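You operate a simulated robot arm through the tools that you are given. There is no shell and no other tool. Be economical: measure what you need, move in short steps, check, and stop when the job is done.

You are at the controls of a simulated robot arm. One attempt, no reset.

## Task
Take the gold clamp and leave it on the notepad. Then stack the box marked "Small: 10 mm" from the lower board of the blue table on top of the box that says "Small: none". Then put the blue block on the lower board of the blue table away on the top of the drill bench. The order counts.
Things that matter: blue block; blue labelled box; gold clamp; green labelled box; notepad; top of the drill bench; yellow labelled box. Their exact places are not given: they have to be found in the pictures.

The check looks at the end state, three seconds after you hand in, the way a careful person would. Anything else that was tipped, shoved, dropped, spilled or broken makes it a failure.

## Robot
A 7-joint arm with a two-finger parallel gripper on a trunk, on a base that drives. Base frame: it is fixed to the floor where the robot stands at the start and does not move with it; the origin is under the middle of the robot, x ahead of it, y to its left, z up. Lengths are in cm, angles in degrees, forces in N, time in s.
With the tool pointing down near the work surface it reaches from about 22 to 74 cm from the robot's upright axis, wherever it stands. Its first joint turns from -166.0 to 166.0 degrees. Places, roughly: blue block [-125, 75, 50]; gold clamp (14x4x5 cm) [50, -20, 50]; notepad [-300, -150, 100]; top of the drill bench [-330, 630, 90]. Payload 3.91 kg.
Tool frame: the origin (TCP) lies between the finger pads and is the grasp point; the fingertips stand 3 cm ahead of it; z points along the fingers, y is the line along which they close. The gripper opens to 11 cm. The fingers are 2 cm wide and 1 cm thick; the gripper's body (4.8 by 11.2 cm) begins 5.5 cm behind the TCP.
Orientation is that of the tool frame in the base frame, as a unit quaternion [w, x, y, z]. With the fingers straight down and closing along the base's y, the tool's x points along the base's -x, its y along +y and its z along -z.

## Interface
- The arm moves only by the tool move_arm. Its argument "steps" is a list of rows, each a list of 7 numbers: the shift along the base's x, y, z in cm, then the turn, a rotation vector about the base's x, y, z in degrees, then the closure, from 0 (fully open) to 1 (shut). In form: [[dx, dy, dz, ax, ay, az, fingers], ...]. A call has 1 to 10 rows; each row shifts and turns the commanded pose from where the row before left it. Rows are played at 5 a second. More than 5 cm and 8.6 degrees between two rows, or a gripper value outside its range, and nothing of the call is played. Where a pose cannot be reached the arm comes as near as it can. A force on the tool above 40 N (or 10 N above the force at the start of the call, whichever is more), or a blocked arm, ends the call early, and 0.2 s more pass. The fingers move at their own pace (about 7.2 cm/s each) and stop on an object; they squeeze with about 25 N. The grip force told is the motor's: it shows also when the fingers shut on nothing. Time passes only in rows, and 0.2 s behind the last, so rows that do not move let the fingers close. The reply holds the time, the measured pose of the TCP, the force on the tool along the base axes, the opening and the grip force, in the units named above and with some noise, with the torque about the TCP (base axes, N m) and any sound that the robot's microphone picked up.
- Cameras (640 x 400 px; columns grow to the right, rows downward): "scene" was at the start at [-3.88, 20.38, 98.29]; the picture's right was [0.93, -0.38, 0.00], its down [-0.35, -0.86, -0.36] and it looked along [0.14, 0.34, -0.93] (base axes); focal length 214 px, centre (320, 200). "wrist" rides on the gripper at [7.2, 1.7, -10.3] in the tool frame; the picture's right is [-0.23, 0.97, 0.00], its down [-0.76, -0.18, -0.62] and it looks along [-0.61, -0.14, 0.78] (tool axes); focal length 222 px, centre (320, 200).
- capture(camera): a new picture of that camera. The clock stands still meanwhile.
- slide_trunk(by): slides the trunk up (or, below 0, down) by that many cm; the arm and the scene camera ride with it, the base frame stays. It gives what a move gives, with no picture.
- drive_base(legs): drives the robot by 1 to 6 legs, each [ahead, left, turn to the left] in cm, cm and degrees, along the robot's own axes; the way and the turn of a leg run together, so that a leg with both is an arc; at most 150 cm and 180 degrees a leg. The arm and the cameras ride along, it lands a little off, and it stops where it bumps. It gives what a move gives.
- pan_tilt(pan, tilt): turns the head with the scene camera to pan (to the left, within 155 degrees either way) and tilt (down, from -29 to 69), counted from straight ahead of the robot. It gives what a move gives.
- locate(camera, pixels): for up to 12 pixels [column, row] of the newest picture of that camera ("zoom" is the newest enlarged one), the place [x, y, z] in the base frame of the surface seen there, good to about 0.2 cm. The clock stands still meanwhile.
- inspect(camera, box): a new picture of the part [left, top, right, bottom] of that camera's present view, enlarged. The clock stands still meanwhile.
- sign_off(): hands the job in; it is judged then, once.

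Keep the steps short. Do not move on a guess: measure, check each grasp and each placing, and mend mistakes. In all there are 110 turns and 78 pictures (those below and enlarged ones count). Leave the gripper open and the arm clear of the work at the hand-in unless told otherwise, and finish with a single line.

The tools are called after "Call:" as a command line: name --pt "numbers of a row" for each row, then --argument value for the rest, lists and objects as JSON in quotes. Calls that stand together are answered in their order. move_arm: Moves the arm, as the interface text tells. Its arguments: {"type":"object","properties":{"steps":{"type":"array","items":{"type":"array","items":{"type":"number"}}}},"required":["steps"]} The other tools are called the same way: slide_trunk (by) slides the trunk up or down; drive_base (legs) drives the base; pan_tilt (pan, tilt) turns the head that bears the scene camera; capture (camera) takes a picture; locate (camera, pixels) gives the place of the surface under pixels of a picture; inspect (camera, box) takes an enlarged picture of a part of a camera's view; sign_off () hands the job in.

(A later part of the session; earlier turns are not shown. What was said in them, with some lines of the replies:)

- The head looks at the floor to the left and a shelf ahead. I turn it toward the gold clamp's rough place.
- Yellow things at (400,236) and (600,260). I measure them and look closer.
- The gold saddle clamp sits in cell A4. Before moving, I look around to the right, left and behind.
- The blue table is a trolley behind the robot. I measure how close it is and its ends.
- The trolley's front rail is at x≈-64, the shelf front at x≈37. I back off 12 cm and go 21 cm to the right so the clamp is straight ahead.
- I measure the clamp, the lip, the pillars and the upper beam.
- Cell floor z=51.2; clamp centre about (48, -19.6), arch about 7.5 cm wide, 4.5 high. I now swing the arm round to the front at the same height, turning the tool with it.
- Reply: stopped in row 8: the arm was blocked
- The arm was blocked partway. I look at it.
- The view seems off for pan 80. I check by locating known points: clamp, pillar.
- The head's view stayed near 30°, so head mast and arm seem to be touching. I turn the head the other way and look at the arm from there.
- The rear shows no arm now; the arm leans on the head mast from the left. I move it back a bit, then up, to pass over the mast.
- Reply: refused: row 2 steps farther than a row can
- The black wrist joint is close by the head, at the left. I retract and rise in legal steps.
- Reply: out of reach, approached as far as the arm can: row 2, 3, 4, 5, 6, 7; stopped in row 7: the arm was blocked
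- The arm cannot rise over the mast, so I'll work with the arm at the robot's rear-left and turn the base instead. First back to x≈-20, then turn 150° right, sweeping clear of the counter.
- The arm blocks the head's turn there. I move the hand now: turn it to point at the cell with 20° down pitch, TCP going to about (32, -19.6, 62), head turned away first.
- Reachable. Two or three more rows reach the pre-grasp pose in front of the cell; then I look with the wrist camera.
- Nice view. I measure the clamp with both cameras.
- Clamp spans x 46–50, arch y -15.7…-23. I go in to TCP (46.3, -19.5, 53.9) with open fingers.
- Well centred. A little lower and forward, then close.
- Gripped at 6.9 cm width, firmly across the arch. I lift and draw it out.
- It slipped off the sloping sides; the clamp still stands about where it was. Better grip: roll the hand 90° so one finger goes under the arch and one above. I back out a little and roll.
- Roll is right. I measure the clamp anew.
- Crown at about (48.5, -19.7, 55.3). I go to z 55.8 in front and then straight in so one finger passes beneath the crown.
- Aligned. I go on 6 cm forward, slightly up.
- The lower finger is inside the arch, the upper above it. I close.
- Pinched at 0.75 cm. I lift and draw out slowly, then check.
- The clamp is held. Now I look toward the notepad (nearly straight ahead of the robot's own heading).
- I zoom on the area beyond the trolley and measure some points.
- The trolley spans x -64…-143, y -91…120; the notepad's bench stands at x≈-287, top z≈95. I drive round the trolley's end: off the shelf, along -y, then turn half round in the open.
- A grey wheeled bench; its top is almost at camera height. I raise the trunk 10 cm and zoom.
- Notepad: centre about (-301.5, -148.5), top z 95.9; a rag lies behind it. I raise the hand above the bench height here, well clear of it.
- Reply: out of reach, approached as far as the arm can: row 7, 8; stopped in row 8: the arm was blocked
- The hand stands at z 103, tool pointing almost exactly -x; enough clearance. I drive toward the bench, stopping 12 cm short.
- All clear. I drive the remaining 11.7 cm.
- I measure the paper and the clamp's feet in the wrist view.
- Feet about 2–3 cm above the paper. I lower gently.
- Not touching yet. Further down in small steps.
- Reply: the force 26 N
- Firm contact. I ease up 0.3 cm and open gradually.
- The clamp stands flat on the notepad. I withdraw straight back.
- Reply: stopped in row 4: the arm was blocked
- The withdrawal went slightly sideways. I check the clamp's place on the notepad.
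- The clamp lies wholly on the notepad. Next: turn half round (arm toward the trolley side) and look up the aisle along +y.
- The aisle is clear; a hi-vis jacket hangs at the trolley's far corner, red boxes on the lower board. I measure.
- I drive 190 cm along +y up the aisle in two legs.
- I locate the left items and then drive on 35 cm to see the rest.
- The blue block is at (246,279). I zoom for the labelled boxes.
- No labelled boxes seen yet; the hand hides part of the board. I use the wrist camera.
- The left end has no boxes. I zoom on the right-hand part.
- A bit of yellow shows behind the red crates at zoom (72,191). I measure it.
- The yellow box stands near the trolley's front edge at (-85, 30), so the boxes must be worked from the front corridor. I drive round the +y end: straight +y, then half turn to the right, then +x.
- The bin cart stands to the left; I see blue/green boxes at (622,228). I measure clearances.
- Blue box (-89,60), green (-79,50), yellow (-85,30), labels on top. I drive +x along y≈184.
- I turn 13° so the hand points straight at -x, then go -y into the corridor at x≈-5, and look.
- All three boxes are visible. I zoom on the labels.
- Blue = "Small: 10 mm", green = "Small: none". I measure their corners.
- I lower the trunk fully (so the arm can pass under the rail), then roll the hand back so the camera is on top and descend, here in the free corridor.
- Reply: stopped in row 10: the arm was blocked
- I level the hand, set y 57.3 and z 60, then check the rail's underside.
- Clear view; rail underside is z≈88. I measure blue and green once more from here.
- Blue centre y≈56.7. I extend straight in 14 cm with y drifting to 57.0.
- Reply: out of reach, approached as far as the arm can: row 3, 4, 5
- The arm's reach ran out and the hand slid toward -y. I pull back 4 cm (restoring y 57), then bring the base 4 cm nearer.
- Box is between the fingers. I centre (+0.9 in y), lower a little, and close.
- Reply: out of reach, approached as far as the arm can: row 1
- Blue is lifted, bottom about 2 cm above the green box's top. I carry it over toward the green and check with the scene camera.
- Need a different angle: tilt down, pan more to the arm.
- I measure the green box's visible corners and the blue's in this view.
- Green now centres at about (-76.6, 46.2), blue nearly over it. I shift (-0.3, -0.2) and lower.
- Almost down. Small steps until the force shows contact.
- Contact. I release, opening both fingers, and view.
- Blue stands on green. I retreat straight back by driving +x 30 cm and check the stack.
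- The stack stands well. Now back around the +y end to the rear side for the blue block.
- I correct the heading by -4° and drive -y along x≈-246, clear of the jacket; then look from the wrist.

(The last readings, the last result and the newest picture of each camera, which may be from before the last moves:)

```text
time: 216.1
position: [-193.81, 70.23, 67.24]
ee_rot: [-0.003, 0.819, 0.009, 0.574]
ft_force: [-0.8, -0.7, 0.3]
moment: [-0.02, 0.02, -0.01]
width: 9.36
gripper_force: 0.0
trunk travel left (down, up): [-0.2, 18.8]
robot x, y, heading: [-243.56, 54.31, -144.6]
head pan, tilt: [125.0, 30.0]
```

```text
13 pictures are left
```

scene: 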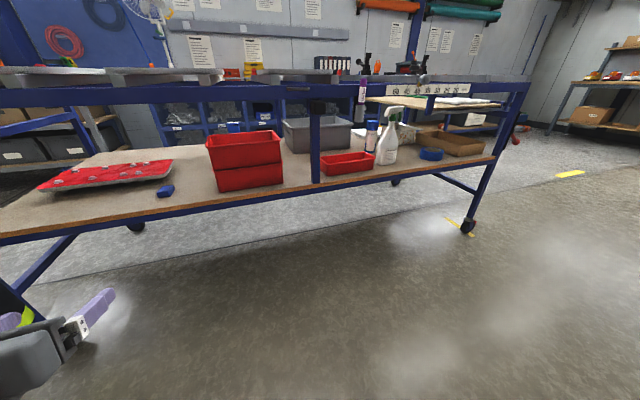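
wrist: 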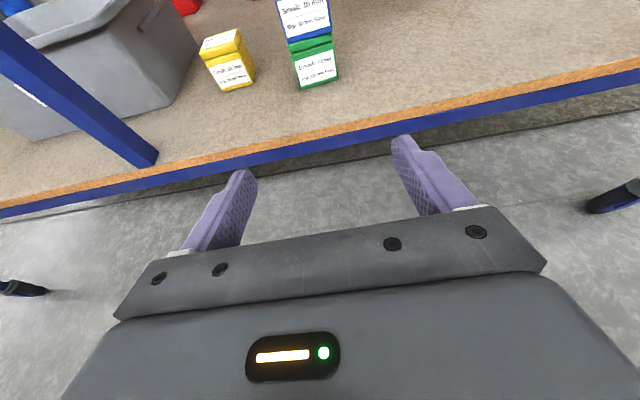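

Call:
locate --camera "scene" --pixels '[[165, 190], [159, 195], [172, 187], [168, 196], [161, 188], [172, 165], [210, 170], [200, 85]]'

Call:
inspect --camera "scene" --box '[110, 150, 230, 225]'

```text
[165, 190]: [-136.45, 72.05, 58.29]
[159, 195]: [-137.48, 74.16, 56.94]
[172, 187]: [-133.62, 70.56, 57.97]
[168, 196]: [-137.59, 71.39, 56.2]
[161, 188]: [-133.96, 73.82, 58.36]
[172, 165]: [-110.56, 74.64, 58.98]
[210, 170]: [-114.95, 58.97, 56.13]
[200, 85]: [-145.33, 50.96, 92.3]
```

```text
5.33 times, centred on (170, 188) of scene
```

zoom: 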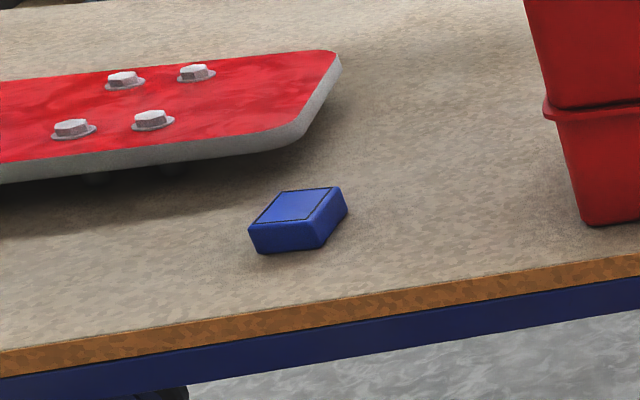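

I measure the block's corners.

Call:
locate --camera "zoom" --pixels '[[250, 224], [320, 222], [340, 190], [285, 192], [260, 250], [318, 246], [344, 208], [330, 55], [590, 220]]'

```text
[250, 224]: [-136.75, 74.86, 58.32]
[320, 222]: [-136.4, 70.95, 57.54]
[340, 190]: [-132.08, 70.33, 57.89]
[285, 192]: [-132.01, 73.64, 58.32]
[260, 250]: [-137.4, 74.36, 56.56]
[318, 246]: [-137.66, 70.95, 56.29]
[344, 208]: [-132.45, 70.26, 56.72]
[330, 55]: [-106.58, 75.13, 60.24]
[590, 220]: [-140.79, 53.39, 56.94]
```

Block centre ≈(-134.9, 72.4), z 56.1–58.4, turned about -8°. I drive 50 cm toward it with the hand above board level, then align.

Call:
drive_base --legs '[[-41.3, 28.1, 0]]'

Call:
move_arm --pt "0 0 0 0 0 -8 0.3" --pt "0 0 -2 0 0 0 0.3" --pt "0 0 0 0 0 0 0.3"

Call:
capture --camera "wrist"

```text
time: 219.0
position: [-143.36, 72.28, 67.37]
ee_rot: [-0.004, 0.819, 0.009, 0.573]
ft_force: [0.3, -0.5, 0.5]
moment: [0.0, -0.03, 0.01]
width: 9.35
gripper_force: 0.1
trunk travel left (down, up): [-0.2, 18.8]
robot x, y, heading: [-193.15, 56.63, -144.3]
head pan, tilt: [125.0, 30.0]
```

```text
time: 219.8
position: [-143.49, 72.37, 65.26]
ee_rot: [0.036, 0.818, -0.047, 0.572]
ft_force: [0.1, 0.1, 0.1]
moment: [-0.01, -0.01, 0.01]
width: 7.7
gripper_force: 0.0
trunk travel left (down, up): [-0.2, 18.8]
robot x, y, heading: [-193.13, 56.78, -144.3]
head pan, tilt: [125.0, 30.0]
```

```text
11 pictures are left
```

wrist: 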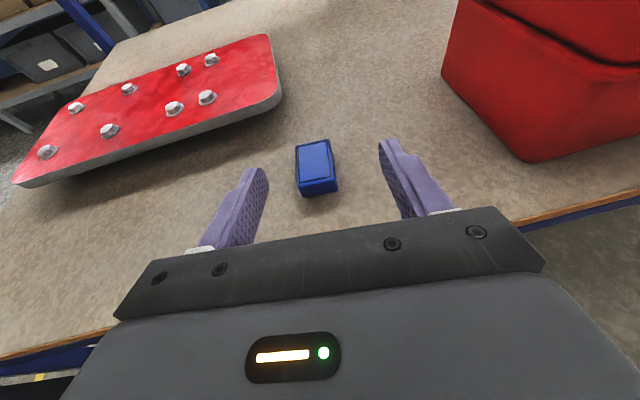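

Call:
locate --camera "wrist" --pixels '[[298, 184], [335, 178], [297, 147], [328, 141], [302, 196], [338, 190], [314, 160]]'

```text
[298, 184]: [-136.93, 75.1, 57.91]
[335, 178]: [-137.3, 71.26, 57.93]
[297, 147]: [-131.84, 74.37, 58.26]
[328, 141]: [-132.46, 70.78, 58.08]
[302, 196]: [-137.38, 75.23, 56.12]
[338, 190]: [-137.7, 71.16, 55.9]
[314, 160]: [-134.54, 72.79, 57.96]
```

I go down straddling the block: TCP to (-135.6, 73, 58.4).

Call:
move_arm --pt "2.5 0.25 -1.5 0 0 0 0.3" --pt "2.5 0.2 -2 0 0 0 0.3" --pt "2.5 0.2 -2 0 0 0 0.3" --pt "0.4 0 -1.3 0 0 0 0.3" --pt "0 0 0 0 0 0 0.3"

Call:
move_arm --pt "0 0 0 0 0 0 0.5" --pt "0 0 0 0 0 0 0.7" --pt "0 0 0 0 0 0 1" --pt "0 0 0 0 0 0 1"

Call:
capture --camera "wrist"

```text
time: 221.0
position: [-135.45, 72.98, 58.54]
ee_rot: [0.036, 0.818, -0.048, 0.572]
ft_force: [0.0, -0.6, 0.3]
moment: [-0.01, 0.03, -0.02]
width: 7.73
gripper_force: 0.1
trunk travel left (down, up): [-0.2, 18.8]
robot x, y, heading: [-193.05, 56.61, -144.6]
head pan, tilt: [125.0, 30.0]
```

```text
time: 222.0
position: [-135.58, 72.73, 58.43]
ee_rot: [0.036, 0.818, -0.047, 0.573]
ft_force: [0.3, -0.1, 1.3]
moment: [0.04, 0.05, 0.01]
width: 3.96
gripper_force: 24.9
trunk travel left (down, up): [-0.2, 18.8]
robot x, y, heading: [-193.24, 56.84, -144.7]
head pan, tilt: [125.0, 30.0]
```

```text
10 pictures are left
```

wrist: 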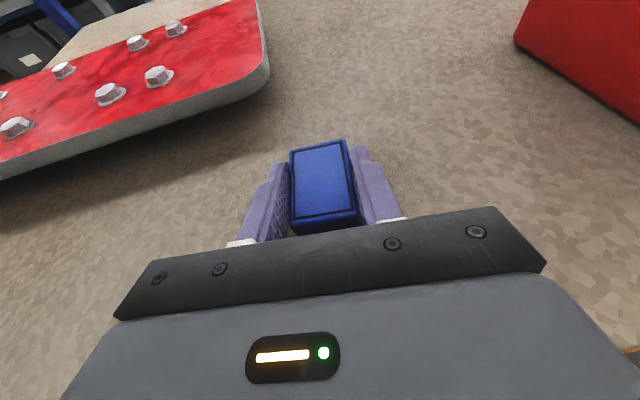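

Gripped at 4.0 cm. I lift 8 cm and back out by driving -x.

Call:
move_arm --pt "0 0 2 0 0 0 1" --pt "0 0 3 0 0 0 1" --pt "-1 0 3 0 0 0 1" --pt "0 0 0 0 0 0 1"

Call:
drive_base --legs '[[42.4, -30, 0]]'

Call:
slide_trunk --by 18.6

Call:
pan_tilt --pan -110 --tilt 12

Call:
capture --camera "scene"

```text
time: 223.0
position: [-136.62, 72.82, 66.3]
ee_rot: [0.037, 0.818, -0.049, 0.571]
ft_force: [-1.0, -0.2, -2.0]
moment: [0.0, 0.01, 0.03]
width: 3.99
gripper_force: 24.7
trunk travel left (down, up): [-0.2, 18.8]
robot x, y, heading: [-193.05, 56.42, -144.7]
head pan, tilt: [125.0, 30.0]
```

```text
time: 226.1
position: [-189.35, 71.43, 66.47]
ee_rot: [0.038, 0.818, -0.05, 0.572]
ft_force: [-0.6, 0.3, -1.2]
moment: [0.03, 0.03, -0.01]
width: 3.95
gripper_force: 25.1
trunk travel left (down, up): [-0.2, 18.8]
robot x, y, heading: [-245.95, 55.12, -145.0]
head pan, tilt: [125.0, 30.0]
```

```text
time: 228.2
position: [-189.41, 71.46, 85.12]
ee_rot: [0.037, 0.818, -0.05, 0.571]
ft_force: [-0.3, -0.2, -1.3]
moment: [0.0, 0.02, 0.03]
width: 3.98
gripper_force: 25.1
trunk travel left (down, up): [-18.8, 0.2]
robot x, y, heading: [-246.34, 55.41, -144.4]
head pan, tilt: [125.0, 30.0]
```

```text
time: 231.5
position: [-189.46, 71.56, 85.07]
ee_rot: [0.037, 0.818, -0.049, 0.572]
ft_force: [0.2, -0.5, -0.7]
moment: [-0.01, 0.0, 0.02]
width: 3.94
gripper_force: 25.3
trunk travel left (down, up): [-18.8, 0.2]
robot x, y, heading: [-246.08, 55.32, -144.2]
head pan, tilt: [-110.0, 12.0]
```

```text
9 pictures are left
```

scene: 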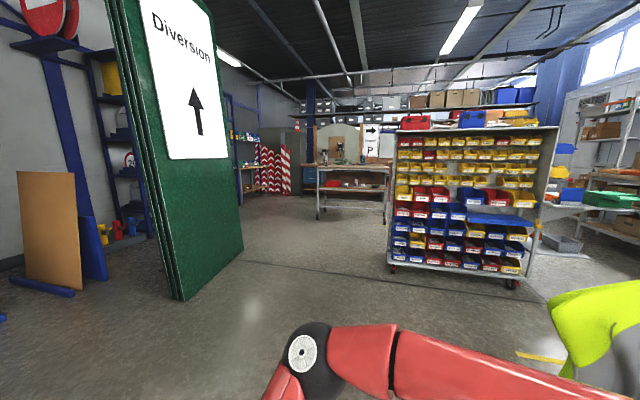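

I zoom on the far bench with the drill and measure.

Call:
inspect --camera "scene" --box '[230, 110, 400, 230]'

Call:
locate --camera "scene" --pixels '[[350, 167], [318, 218], [385, 224], [240, 250], [180, 298], [395, 262], [340, 155], [355, 190], [330, 165], [400, 270], [320, 240]]'

```text
3.33 times, centred on (315, 170) of scene
```

zoom: 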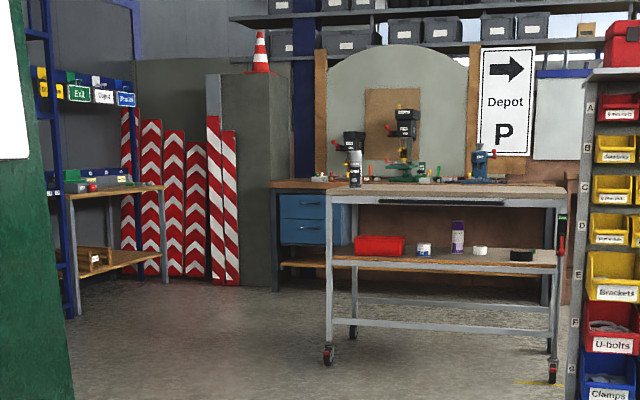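

```text
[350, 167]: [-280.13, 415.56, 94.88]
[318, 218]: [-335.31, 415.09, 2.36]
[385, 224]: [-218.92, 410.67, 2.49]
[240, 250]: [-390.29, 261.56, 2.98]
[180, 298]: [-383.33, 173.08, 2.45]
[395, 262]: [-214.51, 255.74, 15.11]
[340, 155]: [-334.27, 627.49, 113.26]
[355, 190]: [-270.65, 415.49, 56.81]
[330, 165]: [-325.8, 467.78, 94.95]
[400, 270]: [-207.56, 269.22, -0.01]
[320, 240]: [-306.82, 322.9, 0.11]
```

The drill bench is the wooden one by the wall; a grey wheeled table stands before it. I measure the gaps.

Call:
locate --camera "zoom" --pixels '[[276, 288], [300, 187], [310, 215], [322, 178], [168, 280], [68, 315], [230, 283], [345, 186], [300, 181], [355, 170], [353, 335], [548, 350]]'

```text
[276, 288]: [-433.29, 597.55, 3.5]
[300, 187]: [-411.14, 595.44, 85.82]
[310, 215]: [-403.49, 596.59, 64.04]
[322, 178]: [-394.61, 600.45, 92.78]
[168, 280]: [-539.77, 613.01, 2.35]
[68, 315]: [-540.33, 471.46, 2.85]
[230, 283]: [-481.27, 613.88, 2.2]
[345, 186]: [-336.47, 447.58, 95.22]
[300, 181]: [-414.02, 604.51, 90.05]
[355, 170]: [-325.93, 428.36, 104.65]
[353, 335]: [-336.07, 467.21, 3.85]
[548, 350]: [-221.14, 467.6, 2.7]
```

Bench front y≈595, left end x≈-435, top z≈90; grey table x -337…-217, y 411…469. I turn the robot so the hand points +y, raise it, and drive through the gap.

Call:
move_arm --pt "0 0 4 0 0 0 1" --pt "0 0 4 0 0 0 1" --pt "0 0 4 0 0 0 1" --pt "0 0 0 0 0 0 1"

Call:
drive_base --legs '[[0, 0, 97]]'

Call:
drive_base --legs '[[-128.6, 44.7, 0]]'

```text
time: 232.5
position: [-189.22, 71.4, 97.06]
ee_rot: [0.038, 0.818, -0.05, 0.572]
ft_force: [-0.7, 0.0, -1.2]
moment: [-0.05, 0.02, -0.01]
width: 3.96
gripper_force: 25.1
trunk travel left (down, up): [-18.8, 0.2]
robot x, y, heading: [-246.21, 54.87, -144.9]
head pan, tilt: [-110.0, 12.0]
```

```text
time: 237.1
position: [-270.51, 109.07, 97.02]
ee_rot: [-0.409, 0.571, 0.589, 0.4]
ft_force: [0.6, 0.0, -1.4]
moment: [0.0, 0.04, -0.01]
width: 3.98
gripper_force: 25.2
trunk travel left (down, up): [-18.8, 0.2]
robot x, y, heading: [-246.05, 55.3, -45.9]
head pan, tilt: [-110.0, 12.0]
```

```text
time: 243.8
position: [-330.61, 230.72, 96.95]
ee_rot: [-0.415, 0.562, 0.597, 0.394]
ft_force: [-0.3, -1.0, -0.7]
moment: [-0.02, 0.02, -0.01]
width: 3.98
gripper_force: 24.9
trunk travel left (down, up): [-18.8, 0.2]
robot x, y, heading: [-304.59, 177.33, -44.5]
head pan, tilt: [-110.0, 12.0]
```

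Call:
drive_base --legs '[[-98.5, 92, 0]]'

Call:
pan_tilt --pan 140 --tilt 15

Call:
capture --camera "scene"

```text
time: 250.6
position: [-329.68, 366.34, 97.07]
ee_rot: [-0.409, 0.57, 0.59, 0.399]
ft_force: [0.7, 0.0, -0.9]
moment: [-0.01, -0.03, 0.03]
width: 3.99
gripper_force: 24.8
trunk travel left (down, up): [-18.8, 0.2]
robot x, y, heading: [-305.13, 312.35, -46.0]
head pan, tilt: [-110.0, 12.0]
```

```text
time: 254.1
position: [-329.64, 366.25, 96.98]
ee_rot: [-0.411, 0.57, 0.589, 0.4]
ft_force: [0.6, 0.2, -1.6]
moment: [-0.02, 0.02, -0.01]
width: 3.99
gripper_force: 25.0
trunk travel left (down, up): [-18.8, 0.2]
robot x, y, heading: [-305.0, 312.73, -46.2]
head pan, tilt: [140.0, 15.0]
```

```text
7 pictures are left
```

scene: 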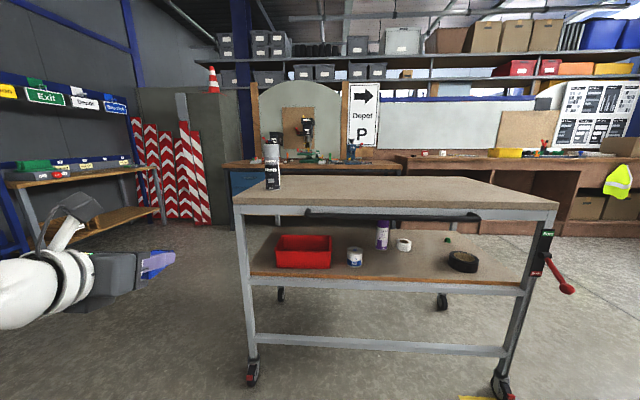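

I pass left of the grey table: to (-400, 372), then +y to about (-400, 512).

Call:
drive_base --legs '[[-109.2, -26.6, 0]]'

Call:
drive_base --legs '[[-100.7, 97.3, 0]]'

Call:
pan_tilt --pan 110 --tilt 20

Call:
capture --camera "scene"

```text
time: 259.9
position: [-425.06, 427.4, 97.04]
ee_rot: [-0.409, 0.571, 0.588, 0.401]
ft_force: [-0.2, -0.1, -2.5]
moment: [0.02, -0.04, 0.04]
width: 3.97
gripper_force: 24.7
trunk travel left (down, up): [-18.8, 0.2]
robot x, y, heading: [-400.7, 373.56, -46.3]
head pan, tilt: [140.0, 15.0]
```

```text
time: 266.9
position: [-426.61, 568.52, 97.05]
ee_rot: [-0.411, 0.567, 0.592, 0.398]
ft_force: [-0.9, -0.8, -1.2]
moment: [-0.04, 0.04, 0.01]
width: 4.0
gripper_force: 25.2
trunk travel left (down, up): [-18.8, 0.2]
robot x, y, heading: [-401.55, 515.2, -45.6]
head pan, tilt: [140.0, 15.0]
```

```text
time: 267.9
position: [-426.53, 568.47, 96.94]
ee_rot: [-0.412, 0.566, 0.593, 0.397]
ft_force: [0.4, 0.8, -1.9]
moment: [0.02, 0.01, 0.02]
width: 3.97
gripper_force: 25.5
trunk travel left (down, up): [-18.8, 0.2]
robot x, y, heading: [-401.64, 515.21, -45.4]
head pan, tilt: [110.0, 20.0]
```

```text
6 pictures are left
```

scene: 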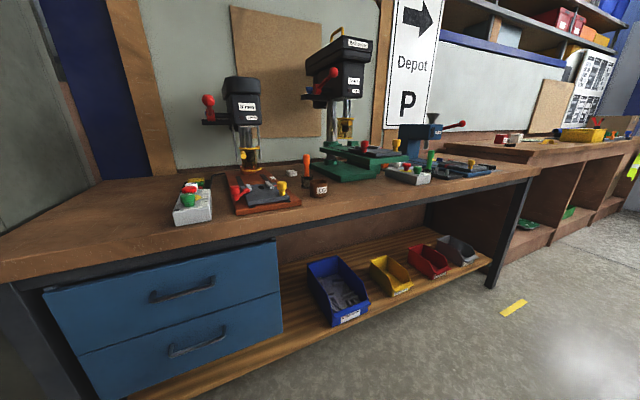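

The left end of the drill bench's top is bare. I measure it.

Call:
locate --camera "scene" --pixels '[[10, 245], [100, 225], [175, 215], [140, 200], [100, 190], [60, 200], [200, 235], [150, 235], [30, 215]]'

```text
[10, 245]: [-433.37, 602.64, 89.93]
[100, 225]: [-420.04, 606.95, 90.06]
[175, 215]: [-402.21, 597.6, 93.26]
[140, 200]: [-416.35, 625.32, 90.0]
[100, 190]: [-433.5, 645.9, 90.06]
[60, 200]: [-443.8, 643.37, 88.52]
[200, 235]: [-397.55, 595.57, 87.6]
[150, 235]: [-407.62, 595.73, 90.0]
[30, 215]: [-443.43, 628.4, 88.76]
```

Free area x -434…-404, y 596…645, z 90.0. I drive so that the block comes over (-419, 611).

Call:
drive_base --legs '[[-24.4, 34.3, 0]]'

Call:
capture --camera "wrist"

```text
time: 270.5
position: [-420.19, 610.54, 96.95]
ee_rot: [-0.412, 0.567, 0.593, 0.397]
ft_force: [-0.2, 0.3, -0.8]
moment: [-0.04, 0.02, 0.01]
width: 3.98
gripper_force: 24.9
trunk travel left (down, up): [-18.8, 0.2]
robot x, y, heading: [-394.76, 556.94, -45.2]
head pan, tilt: [110.0, 20.0]
```

```text
5 pictures are left
```

wrist: 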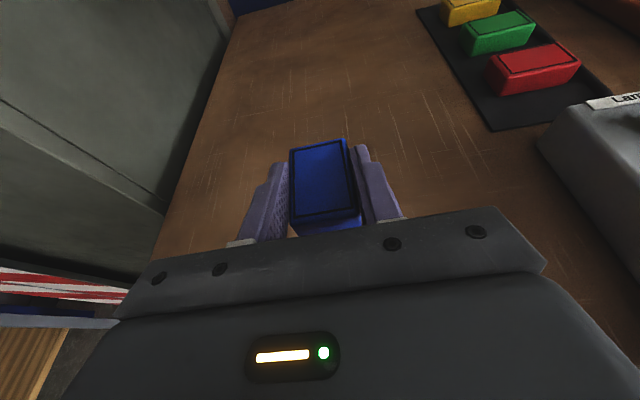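

Clear board beneath. I lower toward TCP z≈92.5 in steps.

Call:
move_arm --pt "0 0 -1.5 0 0 0 1" --pt "0 0 -1.5 0 0 0 1" --pt "0 0 -1 0 0 0 1" --pt "0 0 -0.3 0 0 0 1" --pt "0 0 0 0 0 0 1"

Call:
move_arm --pt "0 0 -0.15 0 0 0 1" --pt "0 0 -0.15 0 0 0 1" --pt "0 0 0 0 0 0 1"

```text
time: 271.7
position: [-420.26, 610.57, 92.56]
ee_rot: [-0.412, 0.566, 0.593, 0.397]
ft_force: [0.4, 0.7, -1.4]
moment: [-0.03, 0.02, -0.02]
width: 3.97
gripper_force: 24.8
trunk travel left (down, up): [-18.8, 0.2]
robot x, y, heading: [-394.95, 556.96, -45.2]
head pan, tilt: [110.0, 20.0]
```

```text
time: 272.5
position: [-420.32, 610.73, 92.31]
ee_rot: [-0.413, 0.566, 0.594, 0.397]
ft_force: [-0.7, 0.4, -2.3]
moment: [-0.02, -0.02, -0.03]
width: 3.98
gripper_force: 25.5
trunk travel left (down, up): [-18.8, 0.2]
robot x, y, heading: [-394.49, 556.91, -45.3]
head pan, tilt: [110.0, 20.0]
```

Call:
move_arm --pt "0 0 -0.15 0 0 0 1" --pt "0 0 0 0 0 0 1"

```text
time: 273.1
position: [-420.19, 610.61, 92.35]
ee_rot: [-0.414, 0.566, 0.592, 0.399]
ft_force: [-1.9, 2.8, 6.9]
moment: [-0.09, 0.21, -0.08]
width: 3.97
gripper_force: 25.0
trunk travel left (down, up): [-18.8, 0.2]
robot x, y, heading: [-395.08, 557.22, -45.6]
head pan, tilt: [110.0, 20.0]
```

Contact. I open and rise slightly, then back away by driving -y.

Call:
move_arm --pt "0 0 0.1 0 0 0 0.6" --pt "0 0 0 0 0 0 0.45" --pt "0 0 0 0 0 0 0.3" --pt "0 0 2 0 0 0 0.3" --pt "0 0 3 0 0 0 0.3" --pt "0 0 0 0 0 0 0"

Call:
drive_base --legs '[[32, -31.5, 0]]'

Call:
capture --camera "scene"

```text
time: 274.5
position: [-420.25, 610.31, 97.6]
ee_rot: [-0.413, 0.565, 0.594, 0.397]
ft_force: [0.2, -0.1, 0.7]
moment: [0.01, 0.01, -0.03]
width: 11.04
gripper_force: 0.0
trunk travel left (down, up): [-18.8, 0.2]
robot x, y, heading: [-394.76, 556.88, -45.3]
head pan, tilt: [110.0, 20.0]
```

```text
time: 277.2
position: [-418.84, 564.95, 97.46]
ee_rot: [-0.41, 0.569, 0.59, 0.399]
ft_force: [0.6, 0.0, 0.6]
moment: [0.0, 0.03, -0.01]
width: 11.01
gripper_force: 0.1
trunk travel left (down, up): [-18.8, 0.2]
robot x, y, heading: [-393.89, 511.64, -46.1]
head pan, tilt: [110.0, 20.0]
```

```text
4 pictures are left
```

scene: 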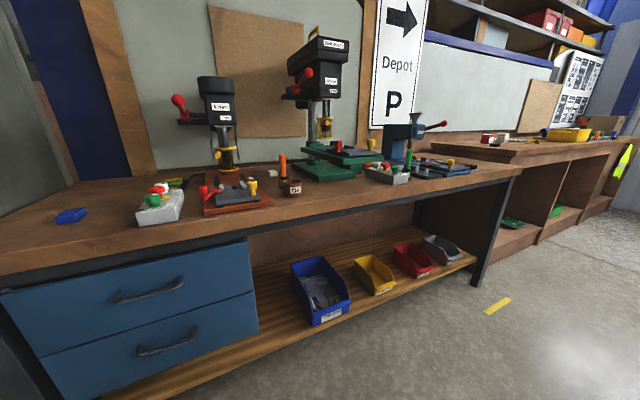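

The blue block (70,215) lies flat on the bench top; the gripper is open and clear. I hand in.

Call:
sign_off

```text
The job is handed in.
```

The gold clamp is on the notepad, the "Small: 10 mm" box is stacked on the "Small: none" box (nudged less than 1 cm along its board while I was reaching in), and the blue block is on top of the drill bench; they were done in that order.
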